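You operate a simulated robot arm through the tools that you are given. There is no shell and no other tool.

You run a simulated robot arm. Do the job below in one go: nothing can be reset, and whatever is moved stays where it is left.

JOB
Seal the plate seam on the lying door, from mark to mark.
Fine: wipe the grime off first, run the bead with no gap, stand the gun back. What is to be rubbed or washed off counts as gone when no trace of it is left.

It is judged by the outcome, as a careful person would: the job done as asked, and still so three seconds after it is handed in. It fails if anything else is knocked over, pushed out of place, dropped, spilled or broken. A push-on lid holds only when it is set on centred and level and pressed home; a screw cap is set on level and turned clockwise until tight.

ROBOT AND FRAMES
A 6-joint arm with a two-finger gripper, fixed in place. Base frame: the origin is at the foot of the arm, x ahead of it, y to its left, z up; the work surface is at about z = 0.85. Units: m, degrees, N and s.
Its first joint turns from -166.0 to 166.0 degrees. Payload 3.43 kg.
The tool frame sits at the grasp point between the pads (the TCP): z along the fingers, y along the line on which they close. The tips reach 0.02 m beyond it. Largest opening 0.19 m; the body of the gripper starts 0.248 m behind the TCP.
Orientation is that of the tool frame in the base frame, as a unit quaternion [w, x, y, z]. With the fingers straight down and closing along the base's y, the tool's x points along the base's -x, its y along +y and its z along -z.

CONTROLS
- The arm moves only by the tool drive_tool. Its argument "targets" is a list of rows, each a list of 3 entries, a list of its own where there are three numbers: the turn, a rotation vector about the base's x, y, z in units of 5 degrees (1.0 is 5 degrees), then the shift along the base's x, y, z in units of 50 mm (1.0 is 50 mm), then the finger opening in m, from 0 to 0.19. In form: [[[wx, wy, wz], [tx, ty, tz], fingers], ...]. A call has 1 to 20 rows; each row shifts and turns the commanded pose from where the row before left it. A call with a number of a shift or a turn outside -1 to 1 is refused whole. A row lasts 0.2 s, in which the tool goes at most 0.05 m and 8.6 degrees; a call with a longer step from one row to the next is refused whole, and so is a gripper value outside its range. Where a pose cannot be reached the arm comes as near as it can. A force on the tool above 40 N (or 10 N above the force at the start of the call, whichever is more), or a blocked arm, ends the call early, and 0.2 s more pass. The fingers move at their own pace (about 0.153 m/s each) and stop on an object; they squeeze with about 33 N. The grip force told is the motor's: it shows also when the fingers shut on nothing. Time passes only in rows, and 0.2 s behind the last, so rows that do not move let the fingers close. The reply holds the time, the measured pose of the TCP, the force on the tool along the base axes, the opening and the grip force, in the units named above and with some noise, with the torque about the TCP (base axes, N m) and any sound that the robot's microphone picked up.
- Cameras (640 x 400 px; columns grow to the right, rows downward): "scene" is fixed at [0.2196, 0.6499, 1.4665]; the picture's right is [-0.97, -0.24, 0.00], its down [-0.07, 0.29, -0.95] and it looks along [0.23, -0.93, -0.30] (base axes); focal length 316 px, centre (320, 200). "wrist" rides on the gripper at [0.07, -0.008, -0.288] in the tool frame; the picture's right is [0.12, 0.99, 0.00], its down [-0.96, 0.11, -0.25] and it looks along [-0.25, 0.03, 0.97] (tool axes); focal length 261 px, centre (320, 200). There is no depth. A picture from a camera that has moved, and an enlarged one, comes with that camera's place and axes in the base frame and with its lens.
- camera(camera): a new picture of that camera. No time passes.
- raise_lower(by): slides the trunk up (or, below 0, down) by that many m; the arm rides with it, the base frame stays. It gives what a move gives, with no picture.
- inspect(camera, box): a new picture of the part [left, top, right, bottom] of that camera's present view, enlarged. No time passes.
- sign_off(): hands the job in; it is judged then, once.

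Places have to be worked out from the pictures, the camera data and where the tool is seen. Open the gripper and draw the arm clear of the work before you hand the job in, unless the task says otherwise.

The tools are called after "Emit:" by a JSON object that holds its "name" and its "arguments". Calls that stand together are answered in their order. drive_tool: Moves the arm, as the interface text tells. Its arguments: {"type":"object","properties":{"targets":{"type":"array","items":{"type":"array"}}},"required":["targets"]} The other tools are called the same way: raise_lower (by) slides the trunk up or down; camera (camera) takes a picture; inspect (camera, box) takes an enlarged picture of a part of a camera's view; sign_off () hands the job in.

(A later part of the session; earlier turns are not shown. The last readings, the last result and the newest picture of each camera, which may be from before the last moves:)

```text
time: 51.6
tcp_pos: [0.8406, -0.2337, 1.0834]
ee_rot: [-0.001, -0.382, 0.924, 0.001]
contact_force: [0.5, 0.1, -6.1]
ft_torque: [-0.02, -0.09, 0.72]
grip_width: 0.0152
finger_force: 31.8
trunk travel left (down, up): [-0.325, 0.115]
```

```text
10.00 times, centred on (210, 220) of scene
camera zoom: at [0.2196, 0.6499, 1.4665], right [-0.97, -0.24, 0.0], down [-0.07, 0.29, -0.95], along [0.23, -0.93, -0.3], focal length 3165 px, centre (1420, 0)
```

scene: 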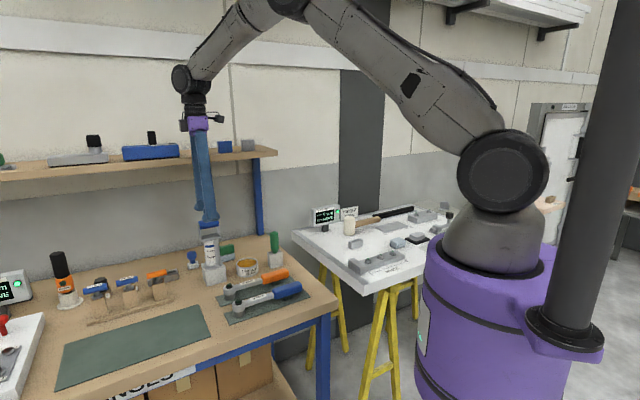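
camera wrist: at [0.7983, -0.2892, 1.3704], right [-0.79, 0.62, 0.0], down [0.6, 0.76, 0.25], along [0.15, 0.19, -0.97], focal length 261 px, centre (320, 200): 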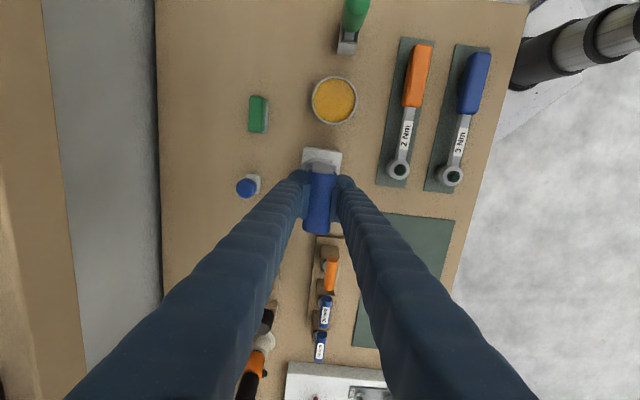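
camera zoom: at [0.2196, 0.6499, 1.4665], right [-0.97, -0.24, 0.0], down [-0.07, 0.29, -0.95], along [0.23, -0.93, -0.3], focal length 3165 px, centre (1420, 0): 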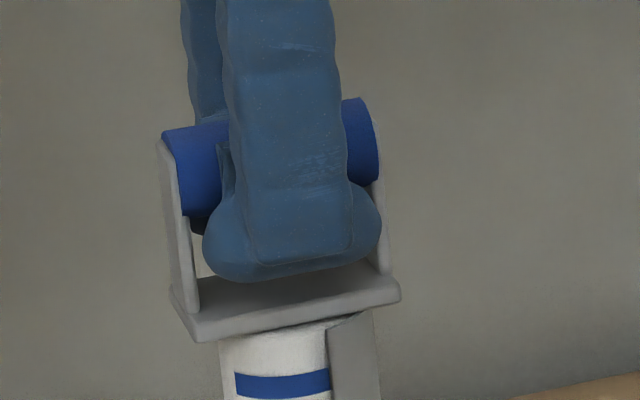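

The numbers now make sense: the scene-view triangulation puts the bar axis at z ≈ 1.062, so I gripped ~15 mm too low and ~7 mm off along the bar, making a poor creeping hold. I'll set the gun back into its stand (correcting the nozzle over the hole) and re-grip properly.

Emit:
{"name": "drive_tool", "arguments": {"targets": [[[0, 0, 0], [-0.14, -0.03, 0], 0.01], [[0, 0, 0], [0, 0, -0.2], 0.01], [[0, 0, 0], [0, 0, -0.2], 0.01], [[0, 0, 0], [0, 0, 0], 0.01]]}}

Emit:
{"name": "inspect", "arguments": {"camera": "scene", "box": [146, 205, 274, 285]}}

Emit:
{"name": "inspect", "arguments": {"camera": "wrist", "box": [256, 130, 384, 210]}}

```text
time: 52.6
tcp_pos: [0.8326, -0.2358, 1.0624]
ee_rot: [-0.001, -0.384, 0.923, 0.0]
contact_force: [-0.1, -0.1, -7.3]
ft_torque: [0.11, 0.66, -0.47]
grip_width: 0.0112
finger_force: 33.1
trunk travel left (down, up): [-0.325, 0.115]
```

```text
5.00 times, centred on (210, 245) of scene
camera zoom: at [0.2196, 0.6499, 1.4665], right [-0.97, -0.24, 0.0], down [-0.07, 0.29, -0.95], along [0.23, -0.93, -0.3], focal length 1583 px, centre (870, -25)
```

zoom: 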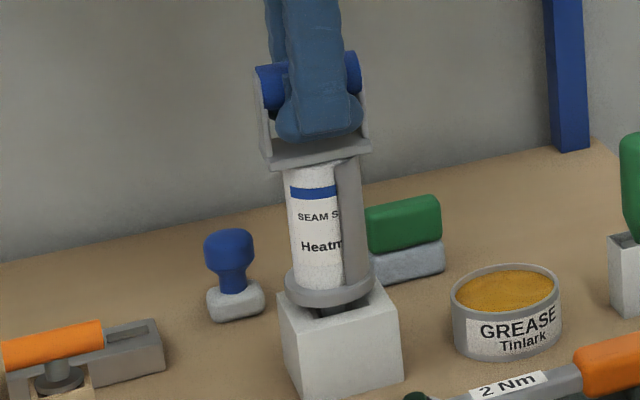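

```text
5.00 times, centred on (320, 170) of wrist
camera zoom: at [0.7911, -0.2911, 1.3502], right [-0.79, 0.62, 0.0], down [0.6, 0.76, 0.25], along [0.15, 0.2, -0.97], focal length 1303 px, centre (320, 350)
```

zoom: 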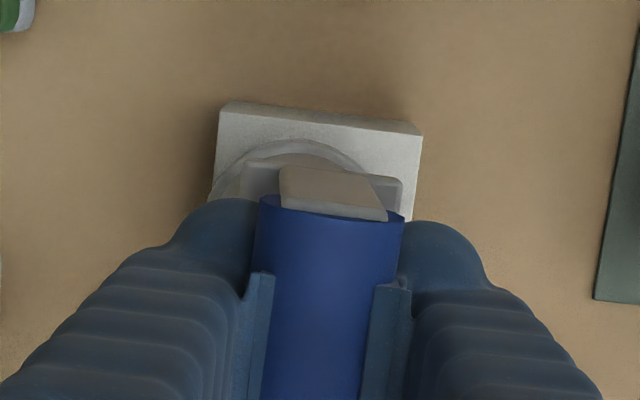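

The flange is nearly over the block, about 1 cm up. I continue lowering gently.

Emit:
{"name": "drive_tool", "arguments": {"targets": [[[0, 0, 0], [0, 0, -0.14], 0.01], [[0, 0, 0], [0, 0, -0.05], 0.01], [[0, 0, 0], [0, 0, 0], 0.01]]}}

Emit:
{"name": "inspect", "arguments": {"camera": "scene", "box": [178, 245, 242, 285]}}

```text
time: 53.4
tcp_pos: [0.8325, -0.2356, 1.0547]
ee_rot: [-0.001, -0.382, 0.924, 0.001]
contact_force: [1.3, 0.7, -8.2]
ft_torque: [0.29, -0.21, 0.51]
grip_width: 0.0118
finger_force: 33.1
trunk travel left (down, up): [-0.325, 0.115]
```

```text
10.00 times, centred on (210, 265) of scene
camera zoom: at [0.2196, 0.6499, 1.4665], right [-0.97, -0.24, 0.0], down [-0.07, 0.29, -0.95], along [0.23, -0.93, -0.3], focal length 3165 px, centre (1420, -450)
```

zoom: 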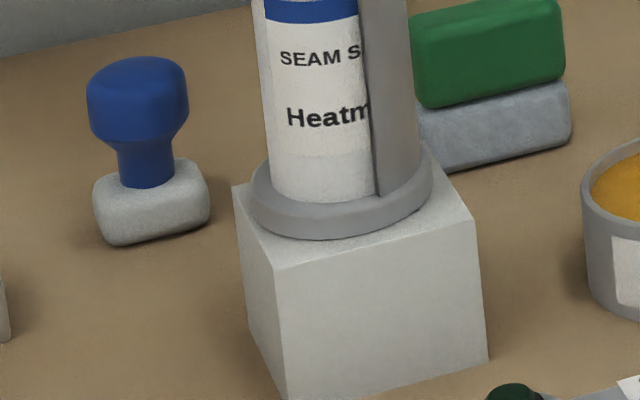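

The flange is almost seated, about 3 mm off along s. I nudge it and lower the last bit.

Emit:
{"name": "drive_tool", "arguments": {"targets": [[[0, 0, 0], [-0.04, -0.04, 0], 0.01], [[0, 0, 0], [0, 0, -0.05], 0.01], [[0, 0, 0], [0, 0, 0], 0.01]]}}

Emit:
{"name": "inspect", "arguments": {"camera": "scene", "box": [178, 245, 242, 285]}}

```text
time: 54.2
tcp_pos: [0.8302, -0.2385, 1.051]
ee_rot: [-0.001, -0.382, 0.924, 0.0]
contact_force: [-0.1, 0.0, -3.6]
ft_torque: [0.1, -0.01, -0.64]
grip_width: 0.012
finger_force: 32.7
trunk travel left (down, up): [-0.325, 0.115]
```

```text
10.00 times, centred on (210, 265) of scene
camera zoom: at [0.2196, 0.6499, 1.4665], right [-0.97, -0.24, 0.0], down [-0.07, 0.29, -0.95], along [0.23, -0.93, -0.3], focal length 3165 px, centre (1420, -450)
```

zoom: 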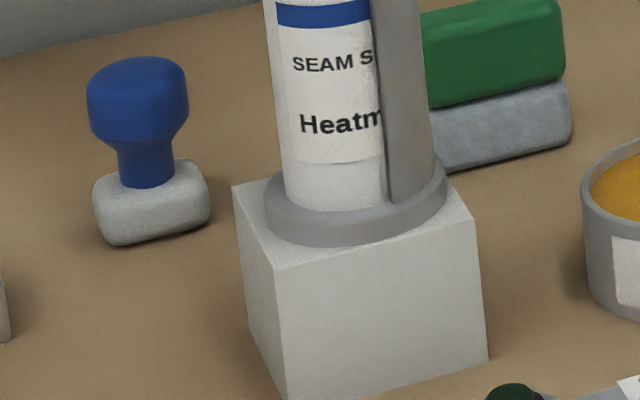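

Close to the original seat; I shift back about 1.5 mm, lower 1 mm more and open the fingers.

Emit:
{"name": "drive_tool", "arguments": {"targets": [[[0, 0, 0], [0.025, 0.025, 0], 0.01], [[0, 0, 0], [0, 0, -0.03], 0.01], [[0, 0, 0], [0, 0, 0], 0.01]]}}

Emit:
{"name": "inspect", "arguments": {"camera": "scene", "box": [178, 245, 242, 285]}}

```text
time: 55.0
tcp_pos: [0.8331, -0.2369, 1.0506]
ee_rot: [-0.001, -0.383, 0.924, 0.001]
contact_force: [-0.2, 0.9, -0.3]
ft_torque: [-0.03, 0.0, 0.1]
grip_width: 0.014
finger_force: 4.2
trunk travel left (down, up): [-0.325, 0.115]
```

```text
10.00 times, centred on (210, 265) of scene
camera zoom: at [0.2196, 0.6499, 1.4665], right [-0.97, -0.24, 0.0], down [-0.07, 0.29, -0.95], along [0.23, -0.93, -0.3], focal length 3165 px, centre (1420, -450)
```

zoom: 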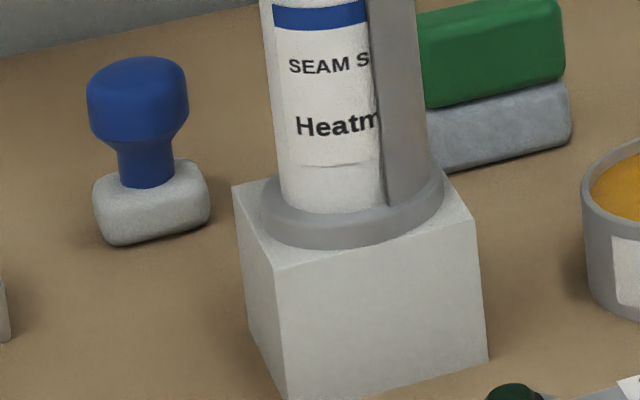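

It is seated. I open the fingers and check that the gun stands upright.

Emit:
{"name": "drive_tool", "arguments": {"targets": [[[0, 0, 0], [0, 0, 0], 0.03], [[0, 0, 0], [0, 0, 0], 0.05], [[0, 0, 0], [0, 0, 0], 0.1], [[0, 0, 0], [0, 0, 0], 0.1]]}}

Emit:
{"name": "inspect", "arguments": {"camera": "scene", "box": [146, 205, 274, 285]}}

Emit:
{"name": "inspect", "arguments": {"camera": "wrist", "box": [256, 145, 384, 225]}}

```text
time: 56.0
tcp_pos: [0.8324, -0.2366, 1.0512]
ee_rot: [0.0, -0.383, 0.924, 0.0]
contact_force: [0.1, 0.2, -0.1]
ft_torque: [-0.03, 0.01, 0.02]
grip_width: 0.1001
finger_force: 0.0
trunk travel left (down, up): [-0.325, 0.115]
```

```text
5.00 times, centred on (210, 245) of scene
camera zoom: at [0.2196, 0.6499, 1.4665], right [-0.97, -0.24, 0.0], down [-0.07, 0.29, -0.95], along [0.23, -0.93, -0.3], focal length 1583 px, centre (870, -25)
```

zoom: 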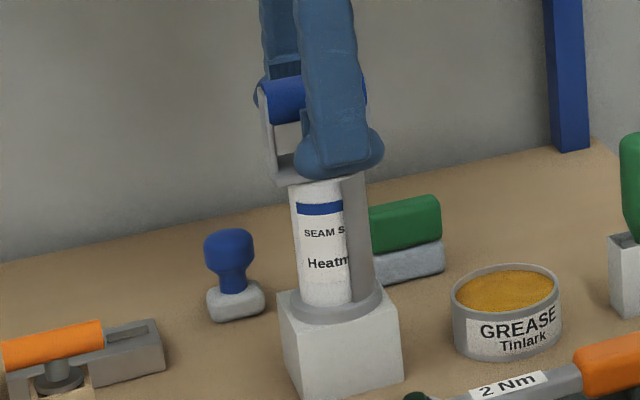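

```text
5.00 times, centred on (320, 185) of wrist
camera zoom: at [0.7894, -0.2919, 1.3377], right [-0.79, 0.62, 0.0], down [0.6, 0.76, 0.25], along [0.15, 0.19, -0.97], focal length 1303 px, centre (320, 275)
```

zoom: 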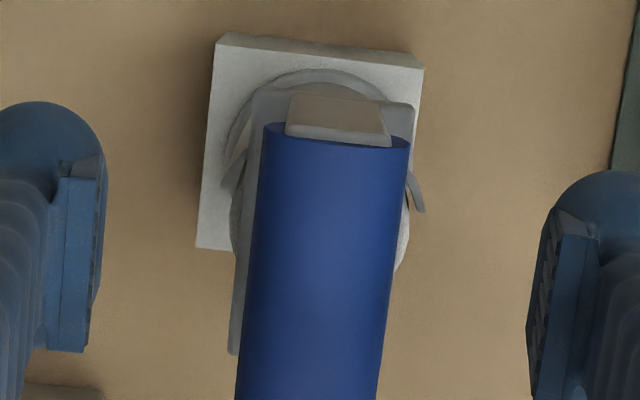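

The gun stands upright, its axis now under the TCP. I raise the TCP ~8.5 mm to the real bar axis and close again, watching the width (it should stop near 0.03).

Emit:
{"name": "drive_tool", "arguments": {"targets": [[[0, 0, 0], [0, 0, 0.17], 0.1], [[0, 0, 0], [0, 0, 0], 0.06], [[0, 0, 0], [0, 0, 0], 0.025], [[0, 0, 0], [0, 0, 0], 0.025], [[0, 0, 0], [0, 0, 0], 0.025]]}}

Emit:
{"name": "inspect", "arguments": {"camera": "wrist", "box": [256, 145, 384, 225]}}

Emit:
{"name": "inspect", "arguments": {"camera": "scene", "box": [178, 205, 242, 245]}}

```text
time: 57.2
tcp_pos: [0.8315, -0.2383, 1.0588]
ee_rot: [0.0, -0.384, 0.923, 0.0]
contact_force: [-0.2, 0.1, 2.0]
ft_torque: [0.04, 0.0, -0.05]
grip_width: 0.0259
finger_force: 0.7
trunk travel left (down, up): [-0.325, 0.115]
```

```text
5.00 times, centred on (320, 185) of wrist
camera zoom: at [0.7897, -0.2922, 1.3461], right [-0.79, 0.62, 0.0], down [0.6, 0.76, 0.25], along [0.15, 0.19, -0.97], focal length 1303 px, centre (320, 275)
```

zoom: 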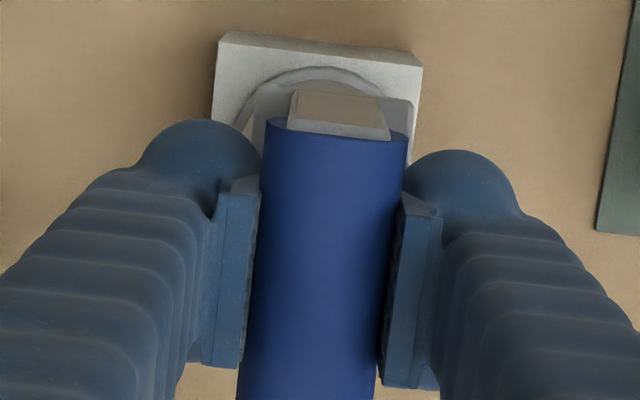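

```text
10.00 times, centred on (210, 225) of scene
camera zoom: at [0.2196, 0.6499, 1.4665], right [-0.97, -0.24, 0.0], down [-0.07, 0.29, -0.95], along [0.23, -0.93, -0.3], focal length 3165 px, centre (1420, -50)
```

zoom: 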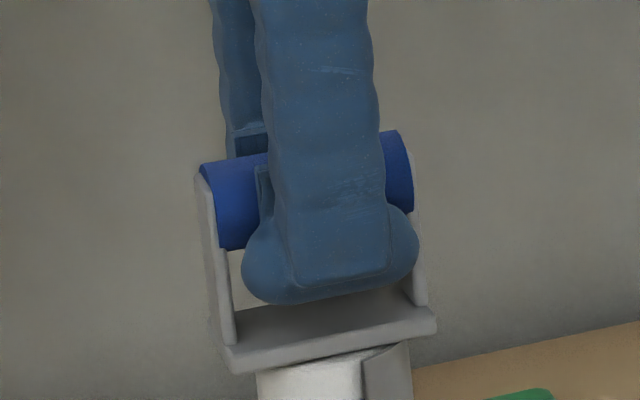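

At 0.0259 there's only light contact, so I tighten further and see where it holds.

Emit:
{"name": "drive_tool", "arguments": {"targets": [[[0, 0, 0], [0, 0, 0], 0.02], [[0, 0, 0], [0, 0, 0], 0.015], [[0, 0, 0], [0, 0, 0], 0.015], [[0, 0, 0], [0, 0, 0], 0.015]]}}

Emit:
{"name": "inspect", "arguments": {"camera": "wrist", "box": [256, 145, 384, 225]}}

Emit:
{"name": "inspect", "arguments": {"camera": "scene", "box": [178, 205, 242, 245]}}

```text
time: 58.2
tcp_pos: [0.832, -0.2372, 1.0581]
ee_rot: [-0.001, -0.383, 0.924, 0.0]
contact_force: [1.2, 0.0, -7.7]
ft_torque: [-0.17, 0.08, 0.5]
grip_width: 0.0172
finger_force: 32.3
trunk travel left (down, up): [-0.325, 0.115]
```

```text
5.00 times, centred on (320, 185) of wrist
camera zoom: at [0.79, -0.2923, 1.3454], right [-0.79, 0.62, 0.0], down [0.6, 0.76, 0.25], along [0.15, 0.19, -0.97], focal length 1303 px, centre (320, 275)
```

zoom: 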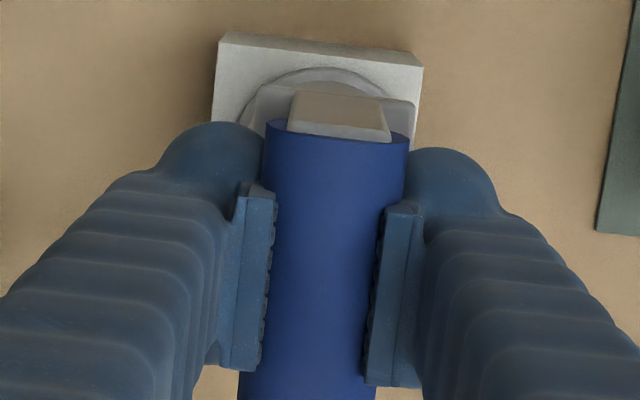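

```text
10.00 times, centred on (210, 225) of scene
camera zoom: at [0.2196, 0.6499, 1.4665], right [-0.97, -0.24, 0.0], down [-0.07, 0.29, -0.95], along [0.23, -0.93, -0.3], focal length 3165 px, centre (1420, -50)
```

zoom: 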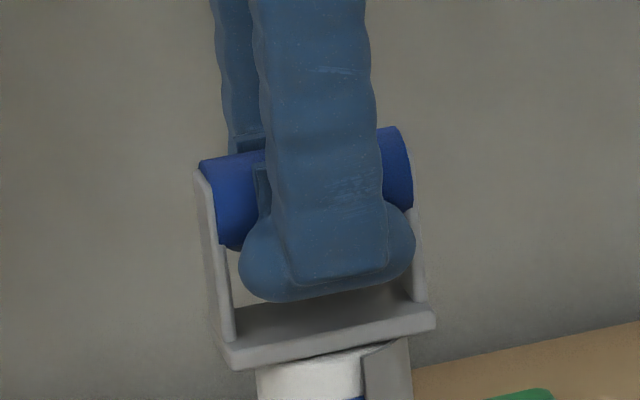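

At full squeeze the sleeve compresses to 0.017 and the grip gets jittery. I try a moderate squeeze instead (command ~0.022) and look at force and stability.

Emit:
{"name": "drive_tool", "arguments": {"targets": [[[0, 0, 0], [0, 0, 0], 0.022], [[0, 0, 0], [0, 0, 0], 0.022], [[0, 0, 0], [0, 0, 0], 0.022], [[0, 0, 0], [0, 0, 0], 0.022]]}}

Emit:
{"name": "inspect", "arguments": {"camera": "wrist", "box": [256, 145, 384, 225]}}

```text
time: 59.2
tcp_pos: [0.8319, -0.2382, 1.0596]
ee_rot: [0.0, -0.383, 0.924, 0.0]
contact_force: [-0.2, -0.3, 3.4]
ft_torque: [0.01, -0.05, -0.47]
grip_width: 0.0231
finger_force: 32.3
trunk travel left (down, up): [-0.325, 0.115]
```

```text
5.00 times, centred on (320, 185) of wrist
camera zoom: at [0.7896, -0.2923, 1.346], right [-0.79, 0.62, 0.0], down [0.6, 0.76, 0.25], along [0.15, 0.19, -0.97], focal length 1303 px, centre (320, 275)
```

zoom: 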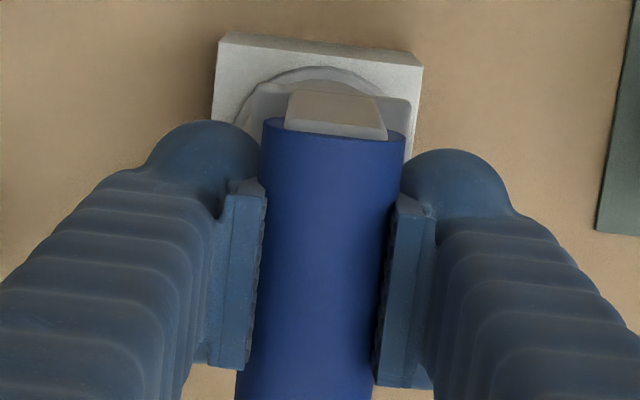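

The width simply follows the command; I probe looser openings to find where the contact actually begins.

Emit:
{"name": "drive_tool", "arguments": {"targets": [[[0, 0, 0], [0, 0, 0], 0.036], [[0, 0, 0], [0, 0, 0], 0.036], [[0, 0, 0], [0, 0, 0], 0.036]]}}

Emit:
{"name": "drive_tool", "arguments": {"targets": [[[0, 0, 0], [0, 0, 0], 0.032], [[0, 0, 0], [0, 0, 0], 0.032], [[0, 0, 0], [0, 0, 0], 0.032]]}}

Emit:
{"name": "drive_tool", "arguments": {"targets": [[[0, 0, 0], [0, 0, 0], 0.03], [[0, 0, 0], [0, 0, 0], 0.03], [[0, 0, 0], [0, 0, 0], 0.03]]}}

Emit:
{"name": "drive_tool", "arguments": {"targets": [[[0, 0, 0], [0, 0, 0], 0.028], [[0, 0, 0], [0, 0, 0], 0.028], [[0, 0, 0], [0, 0, 0], 0.028]]}}

Emit:
{"name": "drive_tool", "arguments": {"targets": [[[0, 0, 0], [0, 0, 0], 0.026], [[0, 0, 0], [0, 0, 0], 0.026], [[0, 0, 0], [0, 0, 0], 0.026]]}}

```text
time: 60.0
tcp_pos: [0.8323, -0.2369, 1.0592]
ee_rot: [0.0, -0.383, 0.924, 0.0]
contact_force: [-0.4, 0.5, 0.9]
ft_torque: [-0.01, 0.02, -0.02]
grip_width: 0.0359
finger_force: 0.1
trunk travel left (down, up): [-0.325, 0.115]
```

```text
time: 60.8
tcp_pos: [0.8316, -0.237, 1.0578]
ee_rot: [0.0, -0.383, 0.924, 0.0]
contact_force: [0.7, 0.7, -0.4]
ft_torque: [0.02, -0.03, 0.03]
grip_width: 0.0322
finger_force: 0.1
trunk travel left (down, up): [-0.325, 0.115]
```

```text
time: 61.6
tcp_pos: [0.8313, -0.2364, 1.059]
ee_rot: [0.0, -0.384, 0.923, 0.0]
contact_force: [0.5, 0.1, -0.4]
ft_torque: [0.0, 0.0, 0.02]
grip_width: 0.0299
finger_force: 0.0
trunk travel left (down, up): [-0.325, 0.115]
```

```text
time: 62.4
tcp_pos: [0.8328, -0.2371, 1.0587]
ee_rot: [0.0, -0.383, 0.924, 0.0]
contact_force: [1.3, 0.1, 1.0]
ft_torque: [-0.04, 0.0, 0.03]
grip_width: 0.0287
finger_force: 0.4
trunk travel left (down, up): [-0.325, 0.115]
```

```text
time: 63.2
tcp_pos: [0.8326, -0.2372, 1.058]
ee_rot: [0.0, -0.382, 0.924, 0.0]
contact_force: [-0.1, -0.7, 0.9]
ft_torque: [0.03, 0.06, -0.11]
grip_width: 0.0271
finger_force: 11.8
trunk travel left (down, up): [-0.325, 0.115]
```

Contact begins at ≈0.0287 and 0.026 gives a steady 12 N, without jitter. I lift with this gentle grip a few mm and check for slip.

Emit:
{"name": "drive_tool", "arguments": {"targets": [[[0, 0, 0], [0, 0, 0.05], 0.026], [[0, 0, 0], [0, 0, 0.1], 0.026], [[0, 0, 0], [0, 0, 0.15], 0.026], [[0, 0, 0], [0, 0, 0], 0.026]]}}

Emit:
{"name": "inspect", "arguments": {"camera": "scene", "box": [146, 205, 274, 285]}}

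Emit:
{"name": "inspect", "arguments": {"camera": "wrist", "box": [256, 145, 384, 225]}}

```text
time: 64.2
tcp_pos: [0.8319, -0.2365, 1.073]
ee_rot: [-0.002, -0.383, 0.924, 0.0]
contact_force: [-0.8, -0.9, -6.0]
ft_torque: [-0.03, 0.01, 0.0]
grip_width: 0.0272
finger_force: 32.5
trunk travel left (down, up): [-0.325, 0.115]
```

```text
5.00 times, centred on (210, 245) of scene
camera zoom: at [0.2196, 0.6499, 1.4665], right [-0.97, -0.24, 0.0], down [-0.07, 0.29, -0.95], along [0.23, -0.93, -0.3], focal length 1583 px, centre (870, -25)
```

zoom: 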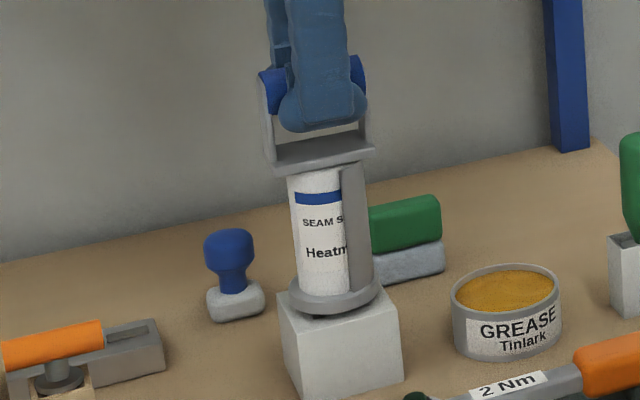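

```text
5.00 times, centred on (320, 185) of wrist
camera zoom: at [0.7899, -0.2918, 1.3605], right [-0.79, 0.62, 0.0], down [0.6, 0.76, 0.25], along [0.15, 0.19, -0.97], focal length 1303 px, centre (320, 275)
```

zoom: 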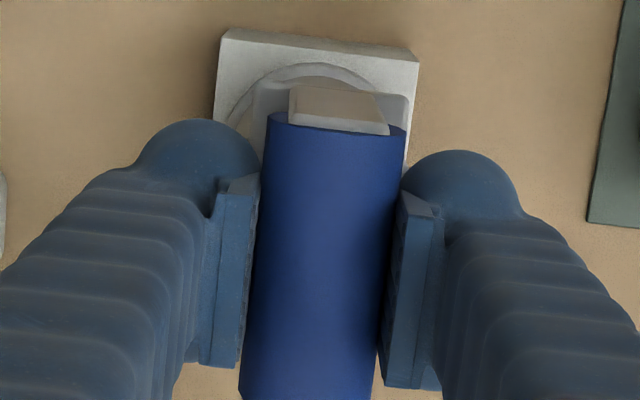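

Good: gun upright, steady 6 N weight, no yaw torque, width 0.0272. I lift further to clear the stand and recheck for slip.

Emit:
{"name": "drive_tool", "arguments": {"targets": [[[0, 0, 0], [0, 0, 0.3], 0.026], [[0, 0, 0], [0, 0, 0.4], 0.026], [[0, 0, 0], [0, 0, 0.4], 0.026], [[0, 0, 0], [0, 0, 0.4], 0.026], [[0, 0, 0], [0, 0, 0], 0.026], [[0, 0, 0], [0, 0, 0], 0.026]]}}

Emit:
{"name": "inspect", "arguments": {"camera": "scene", "box": [146, 185, 274, 265]}}

Emit:
{"name": "inspect", "arguments": {"camera": "wrist", "box": [256, 145, 384, 225]}}

Emit:
{"name": "inspect", "arguments": {"camera": "scene", "box": [178, 240, 242, 280]}}

```text
time: 65.6
tcp_pos: [0.8329, -0.2381, 1.1485]
ee_rot: [0.001, -0.382, 0.924, 0.0]
contact_force: [-0.4, -0.2, -4.6]
ft_torque: [0.06, 0.0, -0.03]
grip_width: 0.0267
finger_force: 33.2
trunk travel left (down, up): [-0.325, 0.115]
```

```text
5.00 times, centred on (210, 225) of scene
camera zoom: at [0.2196, 0.6499, 1.4665], right [-0.97, -0.24, 0.0], down [-0.07, 0.29, -0.95], along [0.23, -0.93, -0.3], focal length 1583 px, centre (870, 75)
```

zoom: 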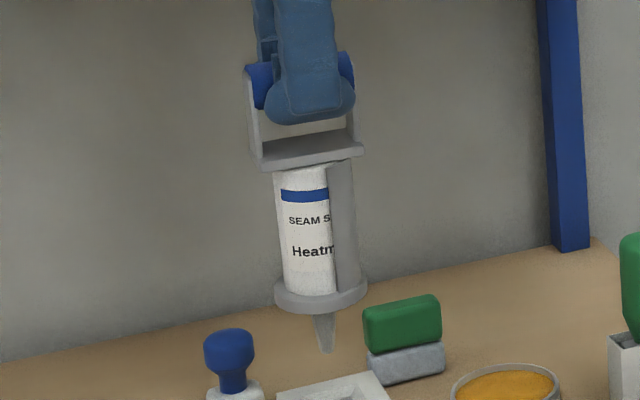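

```text
5.00 times, centred on (320, 185) of wrist
camera zoom: at [0.7908, -0.2923, 1.4356], right [-0.79, 0.62, 0.0], down [0.6, 0.76, 0.25], along [0.15, 0.19, -0.97], focal length 1303 px, centre (320, 275)
```

zoom: 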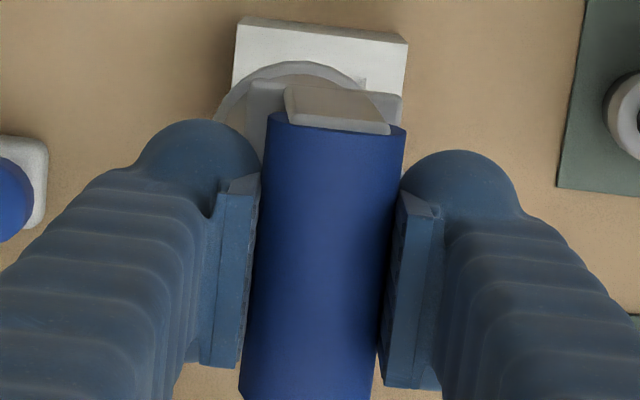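

```text
10.00 times, centred on (210, 260) of scene
camera zoom: at [0.2196, 0.6499, 1.4665], right [-0.97, -0.24, 0.0], down [-0.07, 0.29, -0.95], along [0.23, -0.93, -0.3], focal length 3165 px, centre (1420, -400)
```

zoom: 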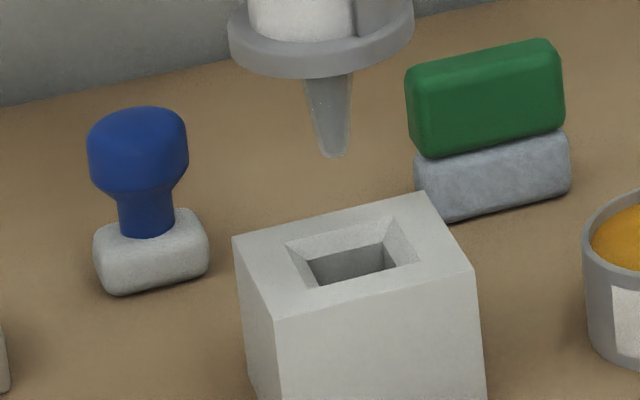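

The gun is clear of its stand, nozzle visible, grip stable. I measure the gun's tilt more precisely before carrying it.

Emit:
{"name": "inspect", "arguments": {"camera": "wrist", "box": [288, 150, 352, 190]}}

Emit:
{"name": "inspect", "arguments": {"camera": "scene", "box": [182, 195, 238, 230]}}

Emit:
{"name": "inspect", "arguments": {"camera": "scene", "box": [182, 225, 238, 260]}}

```text
10.00 times, centred on (320, 170) of wrist
camera zoom: at [0.7908, -0.2923, 1.4356], right [-0.79, 0.62, 0.0], down [0.6, 0.76, 0.25], along [0.15, 0.19, -0.97], focal length 2606 px, centre (320, 500)
```

zoom: 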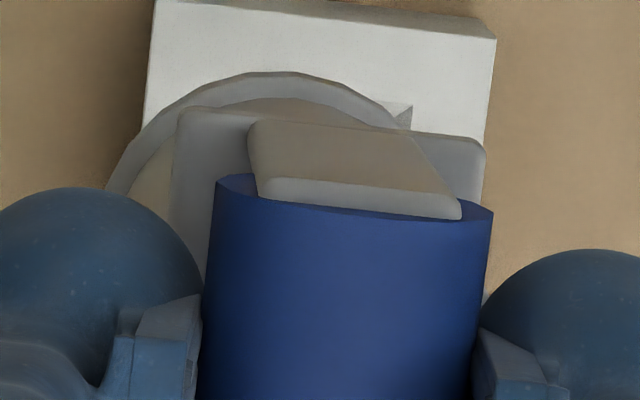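

```text
11.43 times, centred on (210, 212) of scene
camera zoom: at [0.2196, 0.6499, 1.4665], right [-0.97, -0.24, 0.0], down [-0.07, 0.29, -0.95], along [0.23, -0.93, -0.3], focal length 3618 px, centre (1577, 57)
```

zoom: 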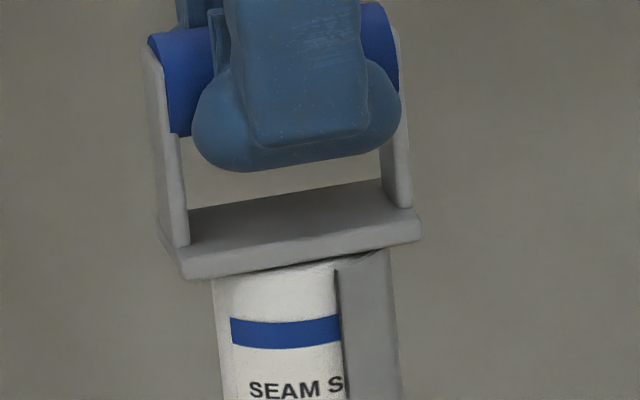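

```text
11.43 times, centred on (210, 242) of scene
camera zoom: at [0.2196, 0.6499, 1.4665], right [-0.97, -0.24, 0.0], down [-0.07, 0.29, -0.95], along [0.23, -0.93, -0.3], focal length 3618 px, centre (1577, -286)
```

zoom: 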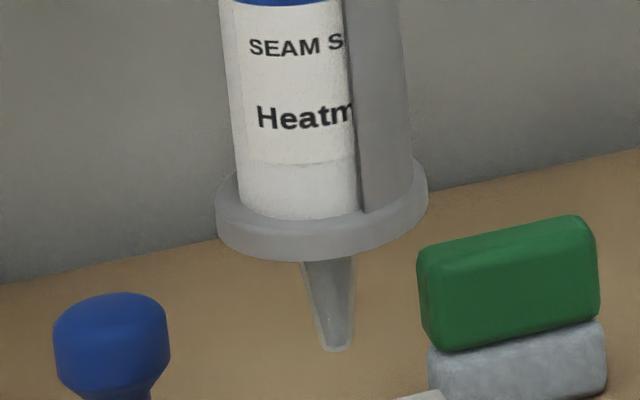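

The gun is tilted ~3.3° in the grip (nozzle toward −n). I raise it, and carry it toward the door while turning the tool +3.3° about the seam direction to make it upright.

Emit:
{"name": "drive_tool", "arguments": {"targets": [[[0, 0, 0], [0, 0, 0.5], 0.026], [[0, 0, 0], [0, 0, 0.7], 0.026], [[0, 0, 0], [0, 0, 0.7], 0.026], [[0, 0, 0], [-0.2, -0.19, 0.1], 0.026], [[0, 0, 0], [-0.4, -0.39, 0], 0.026], [[0, 0, 0], [-0.57, -0.56, 0], 0.026], [[0.047, 0.047, 0], [-0.57, -0.56, 0], 0.026], [[0.047, 0.047, 0], [-0.57, -0.56, 0], 0.026], [[0.047, 0.047, 0], [-0.57, -0.56, 0], 0.026], [[0.047, 0.047, 0], [-0.57, -0.56, 0], 0.026], [[0.047, 0.047, 0], [-0.57, -0.56, 0], 0.026], [[0.047, 0.047, 0], [-0.4, -0.39, 0], 0.026], [[0.047, 0.047, 0], [-0.2, -0.2, 0], 0.026], [[0.047, 0.047, 0], [0, 0, 0], 0.026], [[0.047, 0.047, 0], [0, 0, 0], 0.026], [[0.047, 0.047, 0], [0, 0, 0], 0.026], [[0, 0, 0], [0, 0, 0], 0.026]]}}

Emit:
{"name": "camera", "arguments": {"camera": "scene"}}

Emit:
{"name": "inspect", "arguments": {"camera": "wrist", "box": [256, 145, 384, 225]}}

```text
time: 69.2
tcp_pos: [0.5995, -0.4632, 1.249]
ee_rot: [-0.011, -0.383, 0.923, 0.026]
contact_force: [-0.4, 1.0, -5.7]
ft_torque: [-0.01, -0.01, -0.03]
grip_width: 0.0273
finger_force: 32.7
trunk travel left (down, up): [-0.325, 0.115]
```

```text
taken
```

scene: 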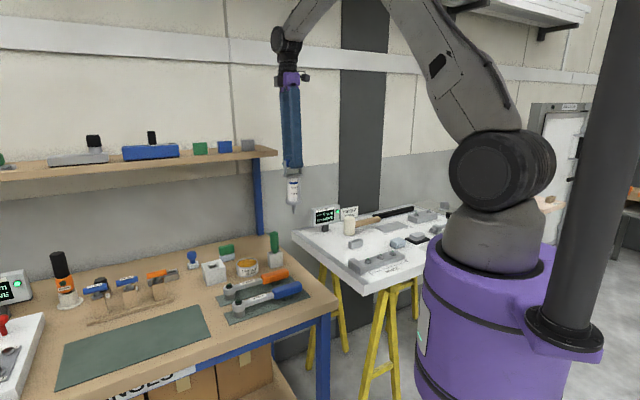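

```text
5.00 times, centred on (320, 185) of wrist
camera zoom: at [0.5701, -0.5296, 1.535], right [-0.79, 0.62, 0.06], down [0.61, 0.75, 0.25], along [0.11, 0.23, -0.97], focal length 1303 px, centre (320, 275)
```

zoom: 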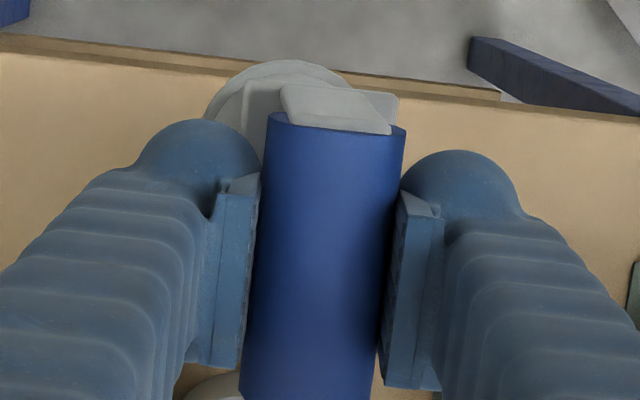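

The gun seems to swing about its bar as the tool turns. I measure its actual attitude in the scene view.

Emit:
{"name": "inspect", "arguments": {"camera": "scene", "box": [253, 145, 333, 195]}}

Emit:
{"name": "inspect", "arguments": {"camera": "scene", "box": [253, 170, 333, 220]}}

Emit:
{"name": "inspect", "arguments": {"camera": "wrist", "box": [288, 150, 352, 190]}}

```text
8.00 times, centred on (293, 170) of scene
camera zoom: at [0.2196, 0.6499, 1.4665], right [-0.97, -0.24, 0.0], down [-0.07, 0.29, -0.95], along [0.23, -0.93, -0.3], focal length 2532 px, centre (536, 440)
```

zoom: 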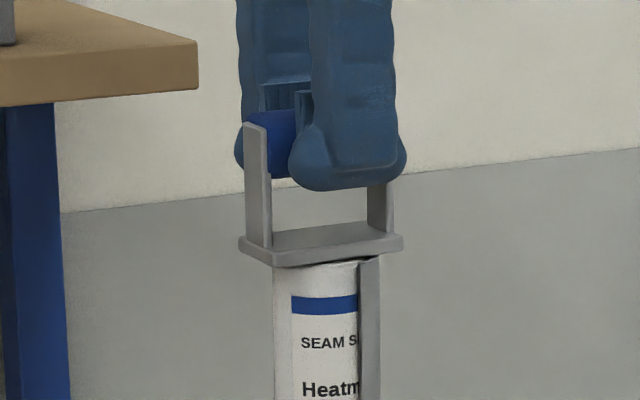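

```text
8.00 times, centred on (293, 195) of scene
camera zoom: at [0.2196, 0.6499, 1.4665], right [-0.97, -0.24, 0.0], down [-0.07, 0.29, -0.95], along [0.23, -0.93, -0.3], focal length 2532 px, centre (536, 240)
```

zoom: 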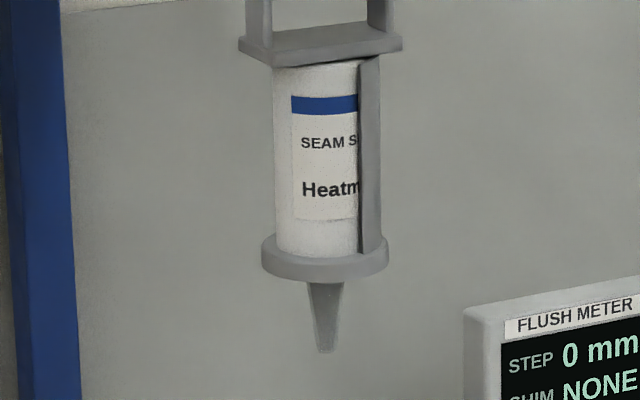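

```text
10.00 times, centred on (320, 170) of wrist
camera zoom: at [0.5701, -0.5296, 1.535], right [-0.79, 0.62, 0.06], down [0.61, 0.75, 0.25], along [0.11, 0.23, -0.97], focal length 2606 px, centre (320, 500)
```

zoom: 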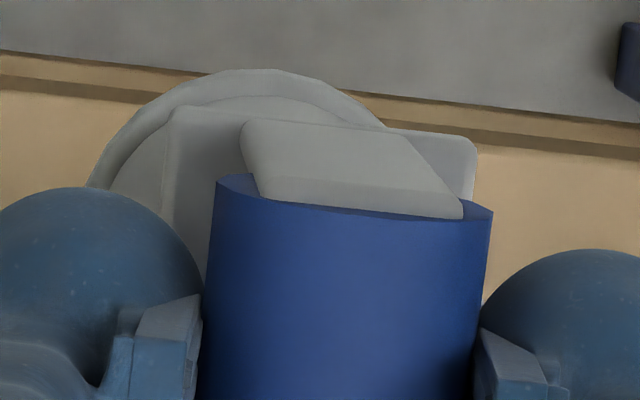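

The gun is now within ~1° of vertical; tip lies ≈0.207 m below the TCP. I carry it on to hover above the nearer mark (0.254, -0.804), staying high.

Emit:
{"name": "drive_tool", "arguments": {"targets": [[[0, 0, 0], [-0.2, -0.193, 0], 0.026], [[0, 0, 0], [-0.45, -0.434, 0], 0.026], [[0, 0, 0], [-0.568, -0.548, 0], 0.026], [[0, 0, 0], [-0.568, -0.548, 0], 0.026], [[0, 0, 0], [-0.568, -0.548, 0], 0.026], [[0, 0, 0], [-0.568, -0.548, 0], 0.026], [[0, 0, 0], [-0.568, -0.548, 0], 0.026], [[0, 0, 0], [-0.568, -0.548, 0], 0.026], [[0, 0, 0], [-0.568, -0.548, 0], 0.026], [[0, 0, 0], [-0.568, -0.548, 0], 0.026], [[0, 0, 0], [-0.568, -0.548, 0], 0.026], [[0, 0, 0], [-0.568, -0.548, 0], 0.026], [[0, 0, 0], [-0.45, -0.434, 0], 0.026], [[0, 0, 0], [-0.2, -0.193, 0], 0.026], [[0, 0, 0], [0, 0, 0], 0.026], [[0, 0, 0], [0, 0, 0], 0.026]]}}

Emit:
{"name": "camera", "arguments": {"camera": "scene"}}

Emit:
{"name": "camera", "arguments": {"camera": "wrist"}}

```text
time: 72.6
tcp_pos: [0.2526, -0.801, 1.2497]
ee_rot: [-0.011, -0.383, 0.923, 0.026]
contact_force: [1.3, -0.2, -5.7]
ft_torque: [0.02, 0.0, 0.02]
grip_width: 0.0272
finger_force: 33.1
trunk travel left (down, up): [-0.325, 0.115]
```

```text
taken
```

scene: 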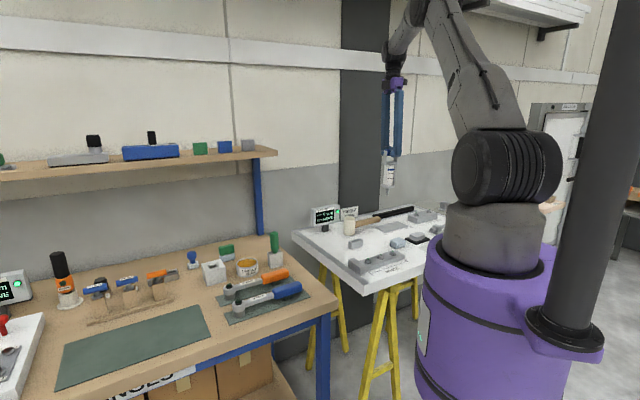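

```text
taken
camera wrist: at [0.2219, -0.8682, 1.5353], right [-0.79, 0.62, 0.06], down [0.61, 0.75, 0.25], along [0.11, 0.23, -0.97], focal length 261 px, centre (320, 200)
```

wrist: 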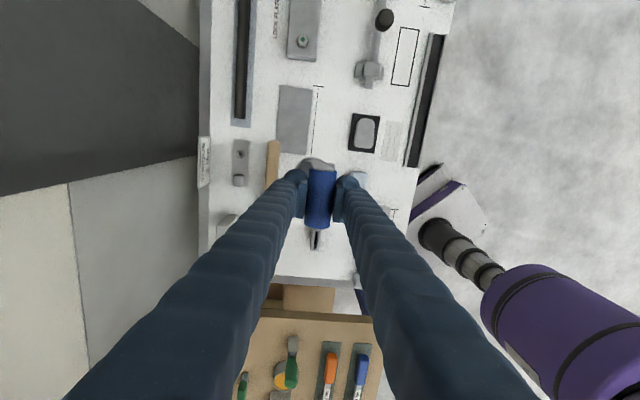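

Stable. I descend so that the tip is about 2 cm above the door, then check alignment with the mark.

Emit:
{"name": "drive_tool", "arguments": {"targets": [[[0, 0, 0], [0, 0, -0.4], 0.026], [[0, 0, 0], [0, 0, -0.6], 0.026], [[0, 0, 0], [0, 0, -0.6], 0.026], [[0, 0, 0], [0, 0, -0.6], 0.026], [[0, 0, 0], [0, 0, -0.6], 0.026], [[0, 0, 0], [0, 0, -0.4], 0.026], [[0, 0, 0], [0, 0, -0.1], 0.026], [[0, 0, 0], [0, 0, 0], 0.026]]}}

Emit:
{"name": "inspect", "arguments": {"camera": "scene", "box": [360, 205, 424, 245]}}

Emit:
{"name": "inspect", "arguments": {"camera": "scene", "box": [340, 165, 440, 245]}}

Emit:
{"name": "camera", "arguments": {"camera": "wrist"}}

```text
time: 74.4
tcp_pos: [0.2501, -0.802, 1.0854]
ee_rot: [-0.011, -0.383, 0.924, 0.026]
contact_force: [-0.5, 0.5, -4.9]
ft_torque: [0.0, 0.0, 0.01]
grip_width: 0.0272
finger_force: 32.9
trunk travel left (down, up): [-0.325, 0.115]
```

```text
10.00 times, centred on (392, 225) of scene
camera zoom: at [0.2196, 0.6499, 1.4665], right [-0.97, -0.24, 0.0], down [-0.07, 0.29, -0.95], along [0.23, -0.93, -0.3], focal length 3165 px, centre (-400, -50)
```

zoom: 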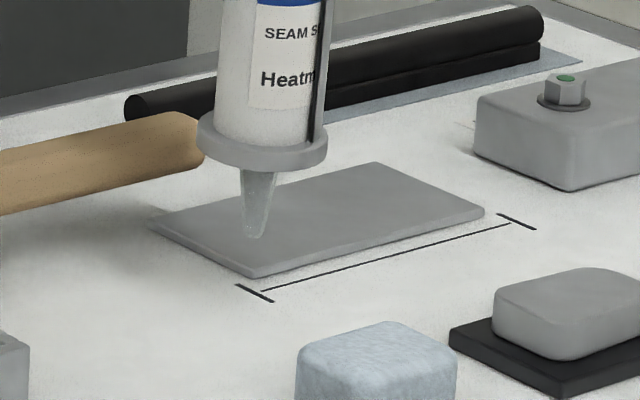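

```text
5.00 times, centred on (390, 205) of scene
camera zoom: at [0.2196, 0.6499, 1.4665], right [-0.97, -0.24, 0.0], down [-0.07, 0.29, -0.95], along [0.23, -0.93, -0.3], focal length 1583 px, centre (-30, 175)
```

zoom: 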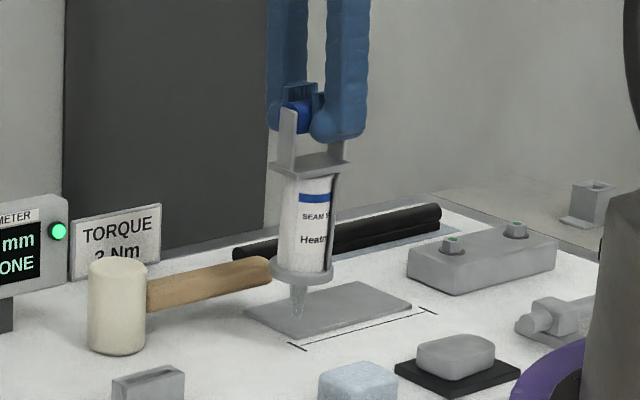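

```text
taken
camera wrist: at [0.22, -0.8688, 1.3701], right [-0.79, 0.62, 0.06], down [0.61, 0.75, 0.25], along [0.11, 0.23, -0.97], focal length 261 px, centre (320, 200)
```

wrist: 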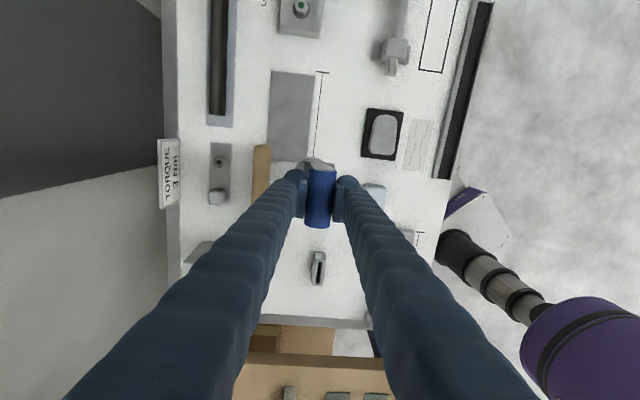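

Tip is ~29 mm above the door, nearly over the near mark. I re-measure the flange in the wrist view to confirm the gun hasn't swung.

Emit:
{"name": "inspect", "arguments": {"camera": "wrist", "box": [288, 150, 352, 190]}}

Emit:
{"name": "inspect", "arguments": {"camera": "scene", "box": [370, 222, 402, 242]}}

```text
10.00 times, centred on (320, 170) of wrist
camera zoom: at [0.22, -0.8688, 1.3701], right [-0.79, 0.62, 0.06], down [0.61, 0.75, 0.25], along [0.11, 0.23, -0.97], focal length 2606 px, centre (320, 500)
```

zoom: 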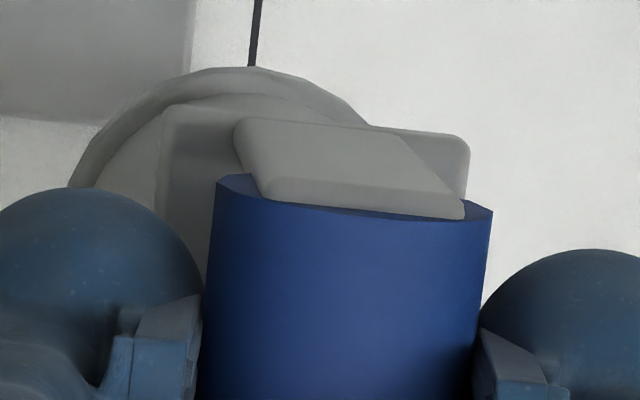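

```text
16.00 times, centred on (386, 232) of scene
camera zoom: at [0.2196, 0.6499, 1.4665], right [-0.97, -0.24, 0.0], down [-0.07, 0.29, -0.95], along [0.23, -0.93, -0.3], focal length 5065 px, centre (-736, -312)
```

zoom: 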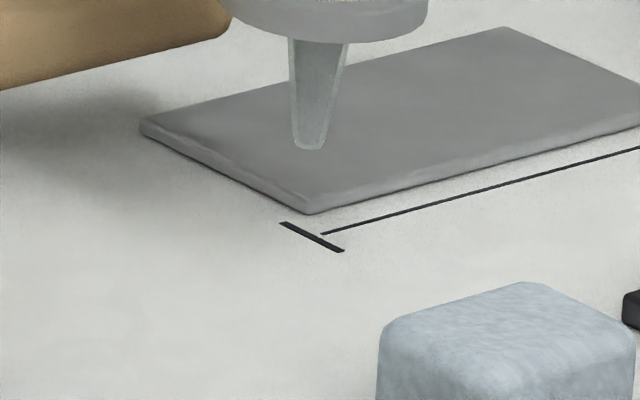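

The gun slowly swings toward its natural hang (tip ≈8–9 mm toward the plate from the TCP line), so the tip is ~5.6 mm plate-side of the seam. I shift +6.5 mm away from the plate and lower 17 mm.

Emit:
{"name": "drive_tool", "arguments": {"targets": [[[0, 0, 0], [-0.092, 0.092, 0], 0.026], [[0, 0, 0], [0, 0, -0.2], 0.026], [[0, 0, 0], [0, 0, -0.14], 0.026], [[0, 0, 0], [0, 0, 0], 0.026]]}}

Emit:
{"name": "inspect", "arguments": {"camera": "scene", "box": [370, 222, 402, 242]}}

Emit:
{"name": "inspect", "arguments": {"camera": "wrist", "box": [288, 150, 352, 190]}}

```text
time: 75.4
tcp_pos: [0.2467, -0.7967, 1.0671]
ee_rot: [-0.012, -0.383, 0.923, 0.026]
contact_force: [-0.2, 0.6, -4.7]
ft_torque: [-0.02, -0.01, 0.01]
grip_width: 0.0269
finger_force: 32.9
trunk travel left (down, up): [-0.325, 0.115]
```

```text
16.00 times, centred on (386, 232) of scene
camera zoom: at [0.2196, 0.6499, 1.4665], right [-0.97, -0.24, 0.0], down [-0.07, 0.29, -0.95], along [0.23, -0.93, -0.3], focal length 5065 px, centre (-736, -312)
```

zoom: 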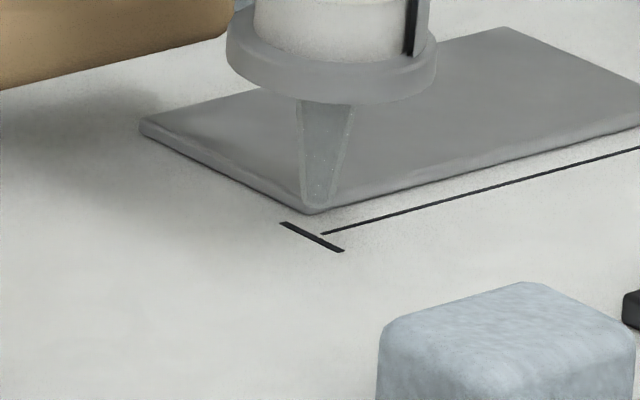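

```text
10.00 times, centred on (320, 170) of wrist
camera zoom: at [0.2161, -0.8629, 1.3533], right [-0.79, 0.62, 0.06], down [0.61, 0.75, 0.25], along [0.11, 0.23, -0.97], focal length 2606 px, centre (320, 500)
```

zoom: 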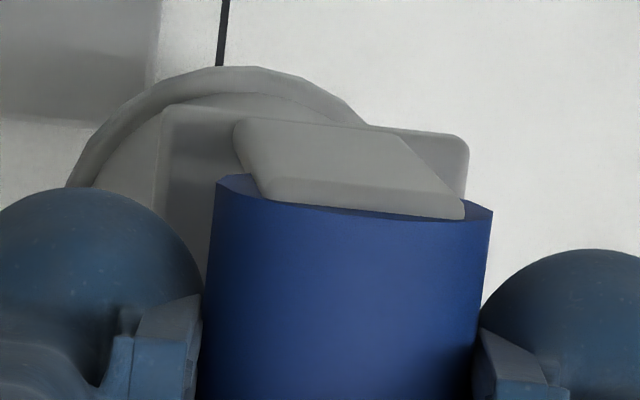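

Alignment checks out in both views (tip within ~1 mm of the seam, ~12 mm high). I lower by 9 mm to see the tip close above the near mark.

Emit:
{"name": "drive_tool", "arguments": {"targets": [[[0, 0, 0], [0, 0, -0.1], 0.026], [[0, 0, 0], [0, 0, -0.08], 0.026], [[0, 0, 0], [0, 0, 0], 0.026]]}}

Emit:
{"name": "inspect", "arguments": {"camera": "scene", "box": [370, 222, 402, 242]}}

Emit:
{"name": "inspect", "arguments": {"camera": "scene", "box": [380, 227, 396, 237]}}

```text
time: 76.2
tcp_pos: [0.2471, -0.7949, 1.0571]
ee_rot: [-0.011, -0.383, 0.923, 0.026]
contact_force: [0.0, 0.9, -5.6]
ft_torque: [0.01, 0.0, -0.02]
grip_width: 0.0273
finger_force: 32.1
trunk travel left (down, up): [-0.325, 0.115]
```

```text
16.00 times, centred on (386, 232) of scene
camera zoom: at [0.2196, 0.6499, 1.4665], right [-0.97, -0.24, 0.0], down [-0.07, 0.29, -0.95], along [0.23, -0.93, -0.3], focal length 5065 px, centre (-736, -312)
```

zoom: 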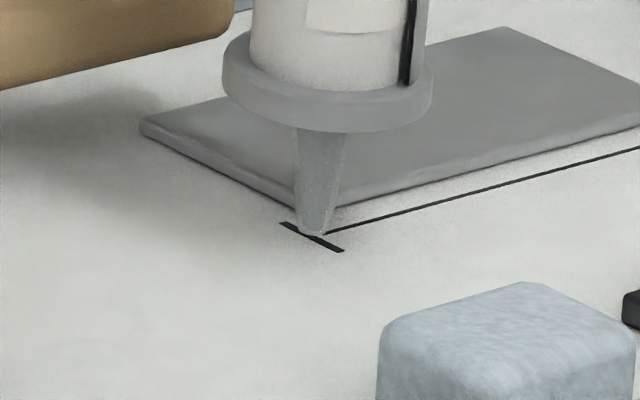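

```text
16.00 times, centred on (388, 232) of scene
camera zoom: at [0.2196, 0.6499, 1.4665], right [-0.97, -0.24, 0.0], down [-0.07, 0.29, -0.95], along [0.23, -0.93, -0.3], focal length 5065 px, centre (-768, -312)
```

zoom: 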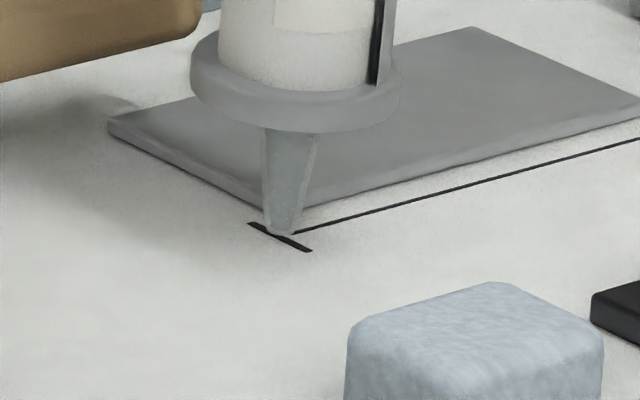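

The tip is right at the near mark, 2–3 mm up, and nothing has come out yet. I lower 1.5 mm more and try a short slow move along the seam.

Emit:
{"name": "drive_tool", "arguments": {"targets": [[[0, 0, 0], [0, 0, -0.03], 0.026], [[0, 0, 0], [0, 0, 0], 0.026]]}}

Emit:
{"name": "inspect", "arguments": {"camera": "scene", "box": [370, 222, 402, 242]}}

```text
time: 76.8
tcp_pos: [0.2477, -0.797, 1.0577]
ee_rot: [-0.011, -0.383, 0.923, 0.027]
contact_force: [0.3, -0.5, -6.1]
ft_torque: [0.04, -0.02, 0.01]
grip_width: 0.0272
finger_force: 33.2
trunk travel left (down, up): [-0.325, 0.115]
```

```text
16.00 times, centred on (386, 232) of scene
camera zoom: at [0.2196, 0.6499, 1.4665], right [-0.97, -0.24, 0.0], down [-0.07, 0.29, -0.95], along [0.23, -0.93, -0.3], focal length 5065 px, centre (-736, -312)
```

zoom: 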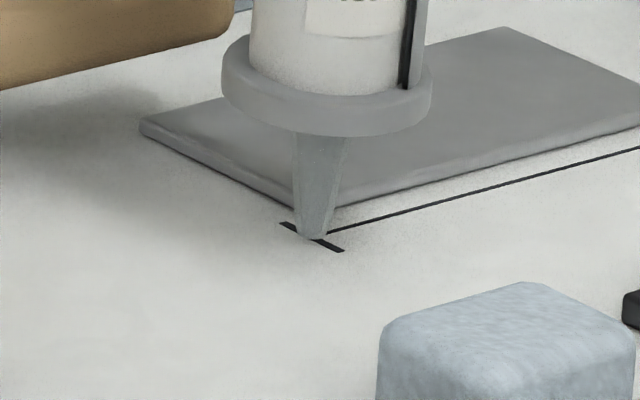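

Tip practically at the mark, no contact force yet. Now a short slow move of 10 mm along the seam toward the far mark.

Emit:
{"name": "drive_tool", "arguments": {"targets": [[[0, 0, 0], [-0.028, -0.028, 0], 0.026], [[0, 0, 0], [-0.028, -0.028, 0], 0.026], [[0, 0, 0], [-0.028, -0.028, 0], 0.026], [[0, 0, 0], [-0.028, -0.028, 0], 0.026], [[0, 0, 0], [-0.028, -0.028, 0], 0.026]]}}

Emit:
{"name": "inspect", "arguments": {"camera": "scene", "box": [370, 222, 402, 242]}}

```text
time: 78.0
tcp_pos: [0.2404, -0.8027, 1.0563]
ee_rot: [-0.011, -0.383, 0.923, 0.027]
contact_force: [-0.6, -0.3, -5.6]
ft_torque: [0.03, 0.0, -0.01]
grip_width: 0.0272
finger_force: 32.6
trunk travel left (down, up): [-0.325, 0.115]
```

```text
16.00 times, centred on (386, 232) of scene
camera zoom: at [0.2196, 0.6499, 1.4665], right [-0.97, -0.24, 0.0], down [-0.07, 0.29, -0.95], along [0.23, -0.93, -0.3], focal length 5065 px, centre (-736, -312)
```

zoom: 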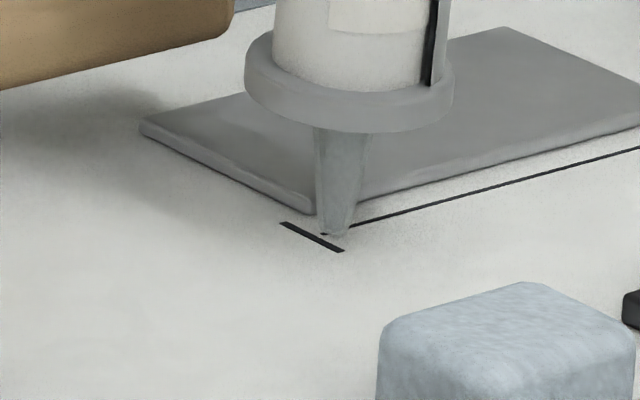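

No bead came out at this height. I go back to the near mark and lower in small steps to light contact, to see whether it starts then.

Emit:
{"name": "drive_tool", "arguments": {"targets": [[[0, 0, 0], [0.047, 0.047, 0], 0.026], [[0, 0, 0], [0.047, 0.047, 0], 0.026], [[0, 0, 0], [0.046, 0.046, 0], 0.026], [[0, 0, 0], [0, 0, -0.02], 0.026], [[0, 0, 0], [0, 0, 0], 0.026]]}}

Emit:
{"name": "inspect", "arguments": {"camera": "scene", "box": [370, 222, 402, 242]}}

```text
time: 79.2
tcp_pos: [0.2474, -0.7973, 1.0567]
ee_rot: [-0.011, -0.383, 0.923, 0.026]
contact_force: [-0.4, 0.2, -5.2]
ft_torque: [0.03, 0.03, -0.02]
grip_width: 0.0268
finger_force: 32.9
trunk travel left (down, up): [-0.325, 0.115]
```

```text
16.00 times, centred on (386, 232) of scene
camera zoom: at [0.2196, 0.6499, 1.4665], right [-0.97, -0.24, 0.0], down [-0.07, 0.29, -0.95], along [0.23, -0.93, -0.3], focal length 5065 px, centre (-736, -312)
```

zoom: 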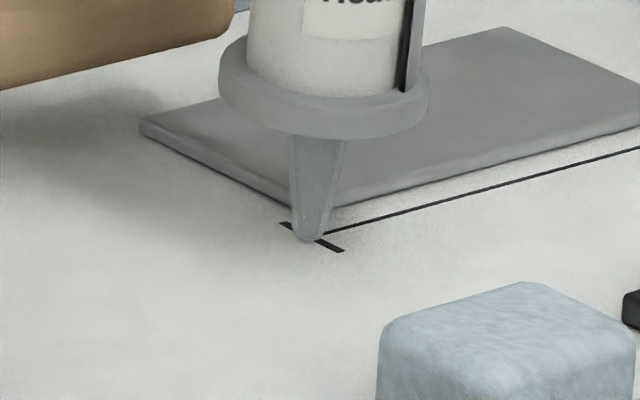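

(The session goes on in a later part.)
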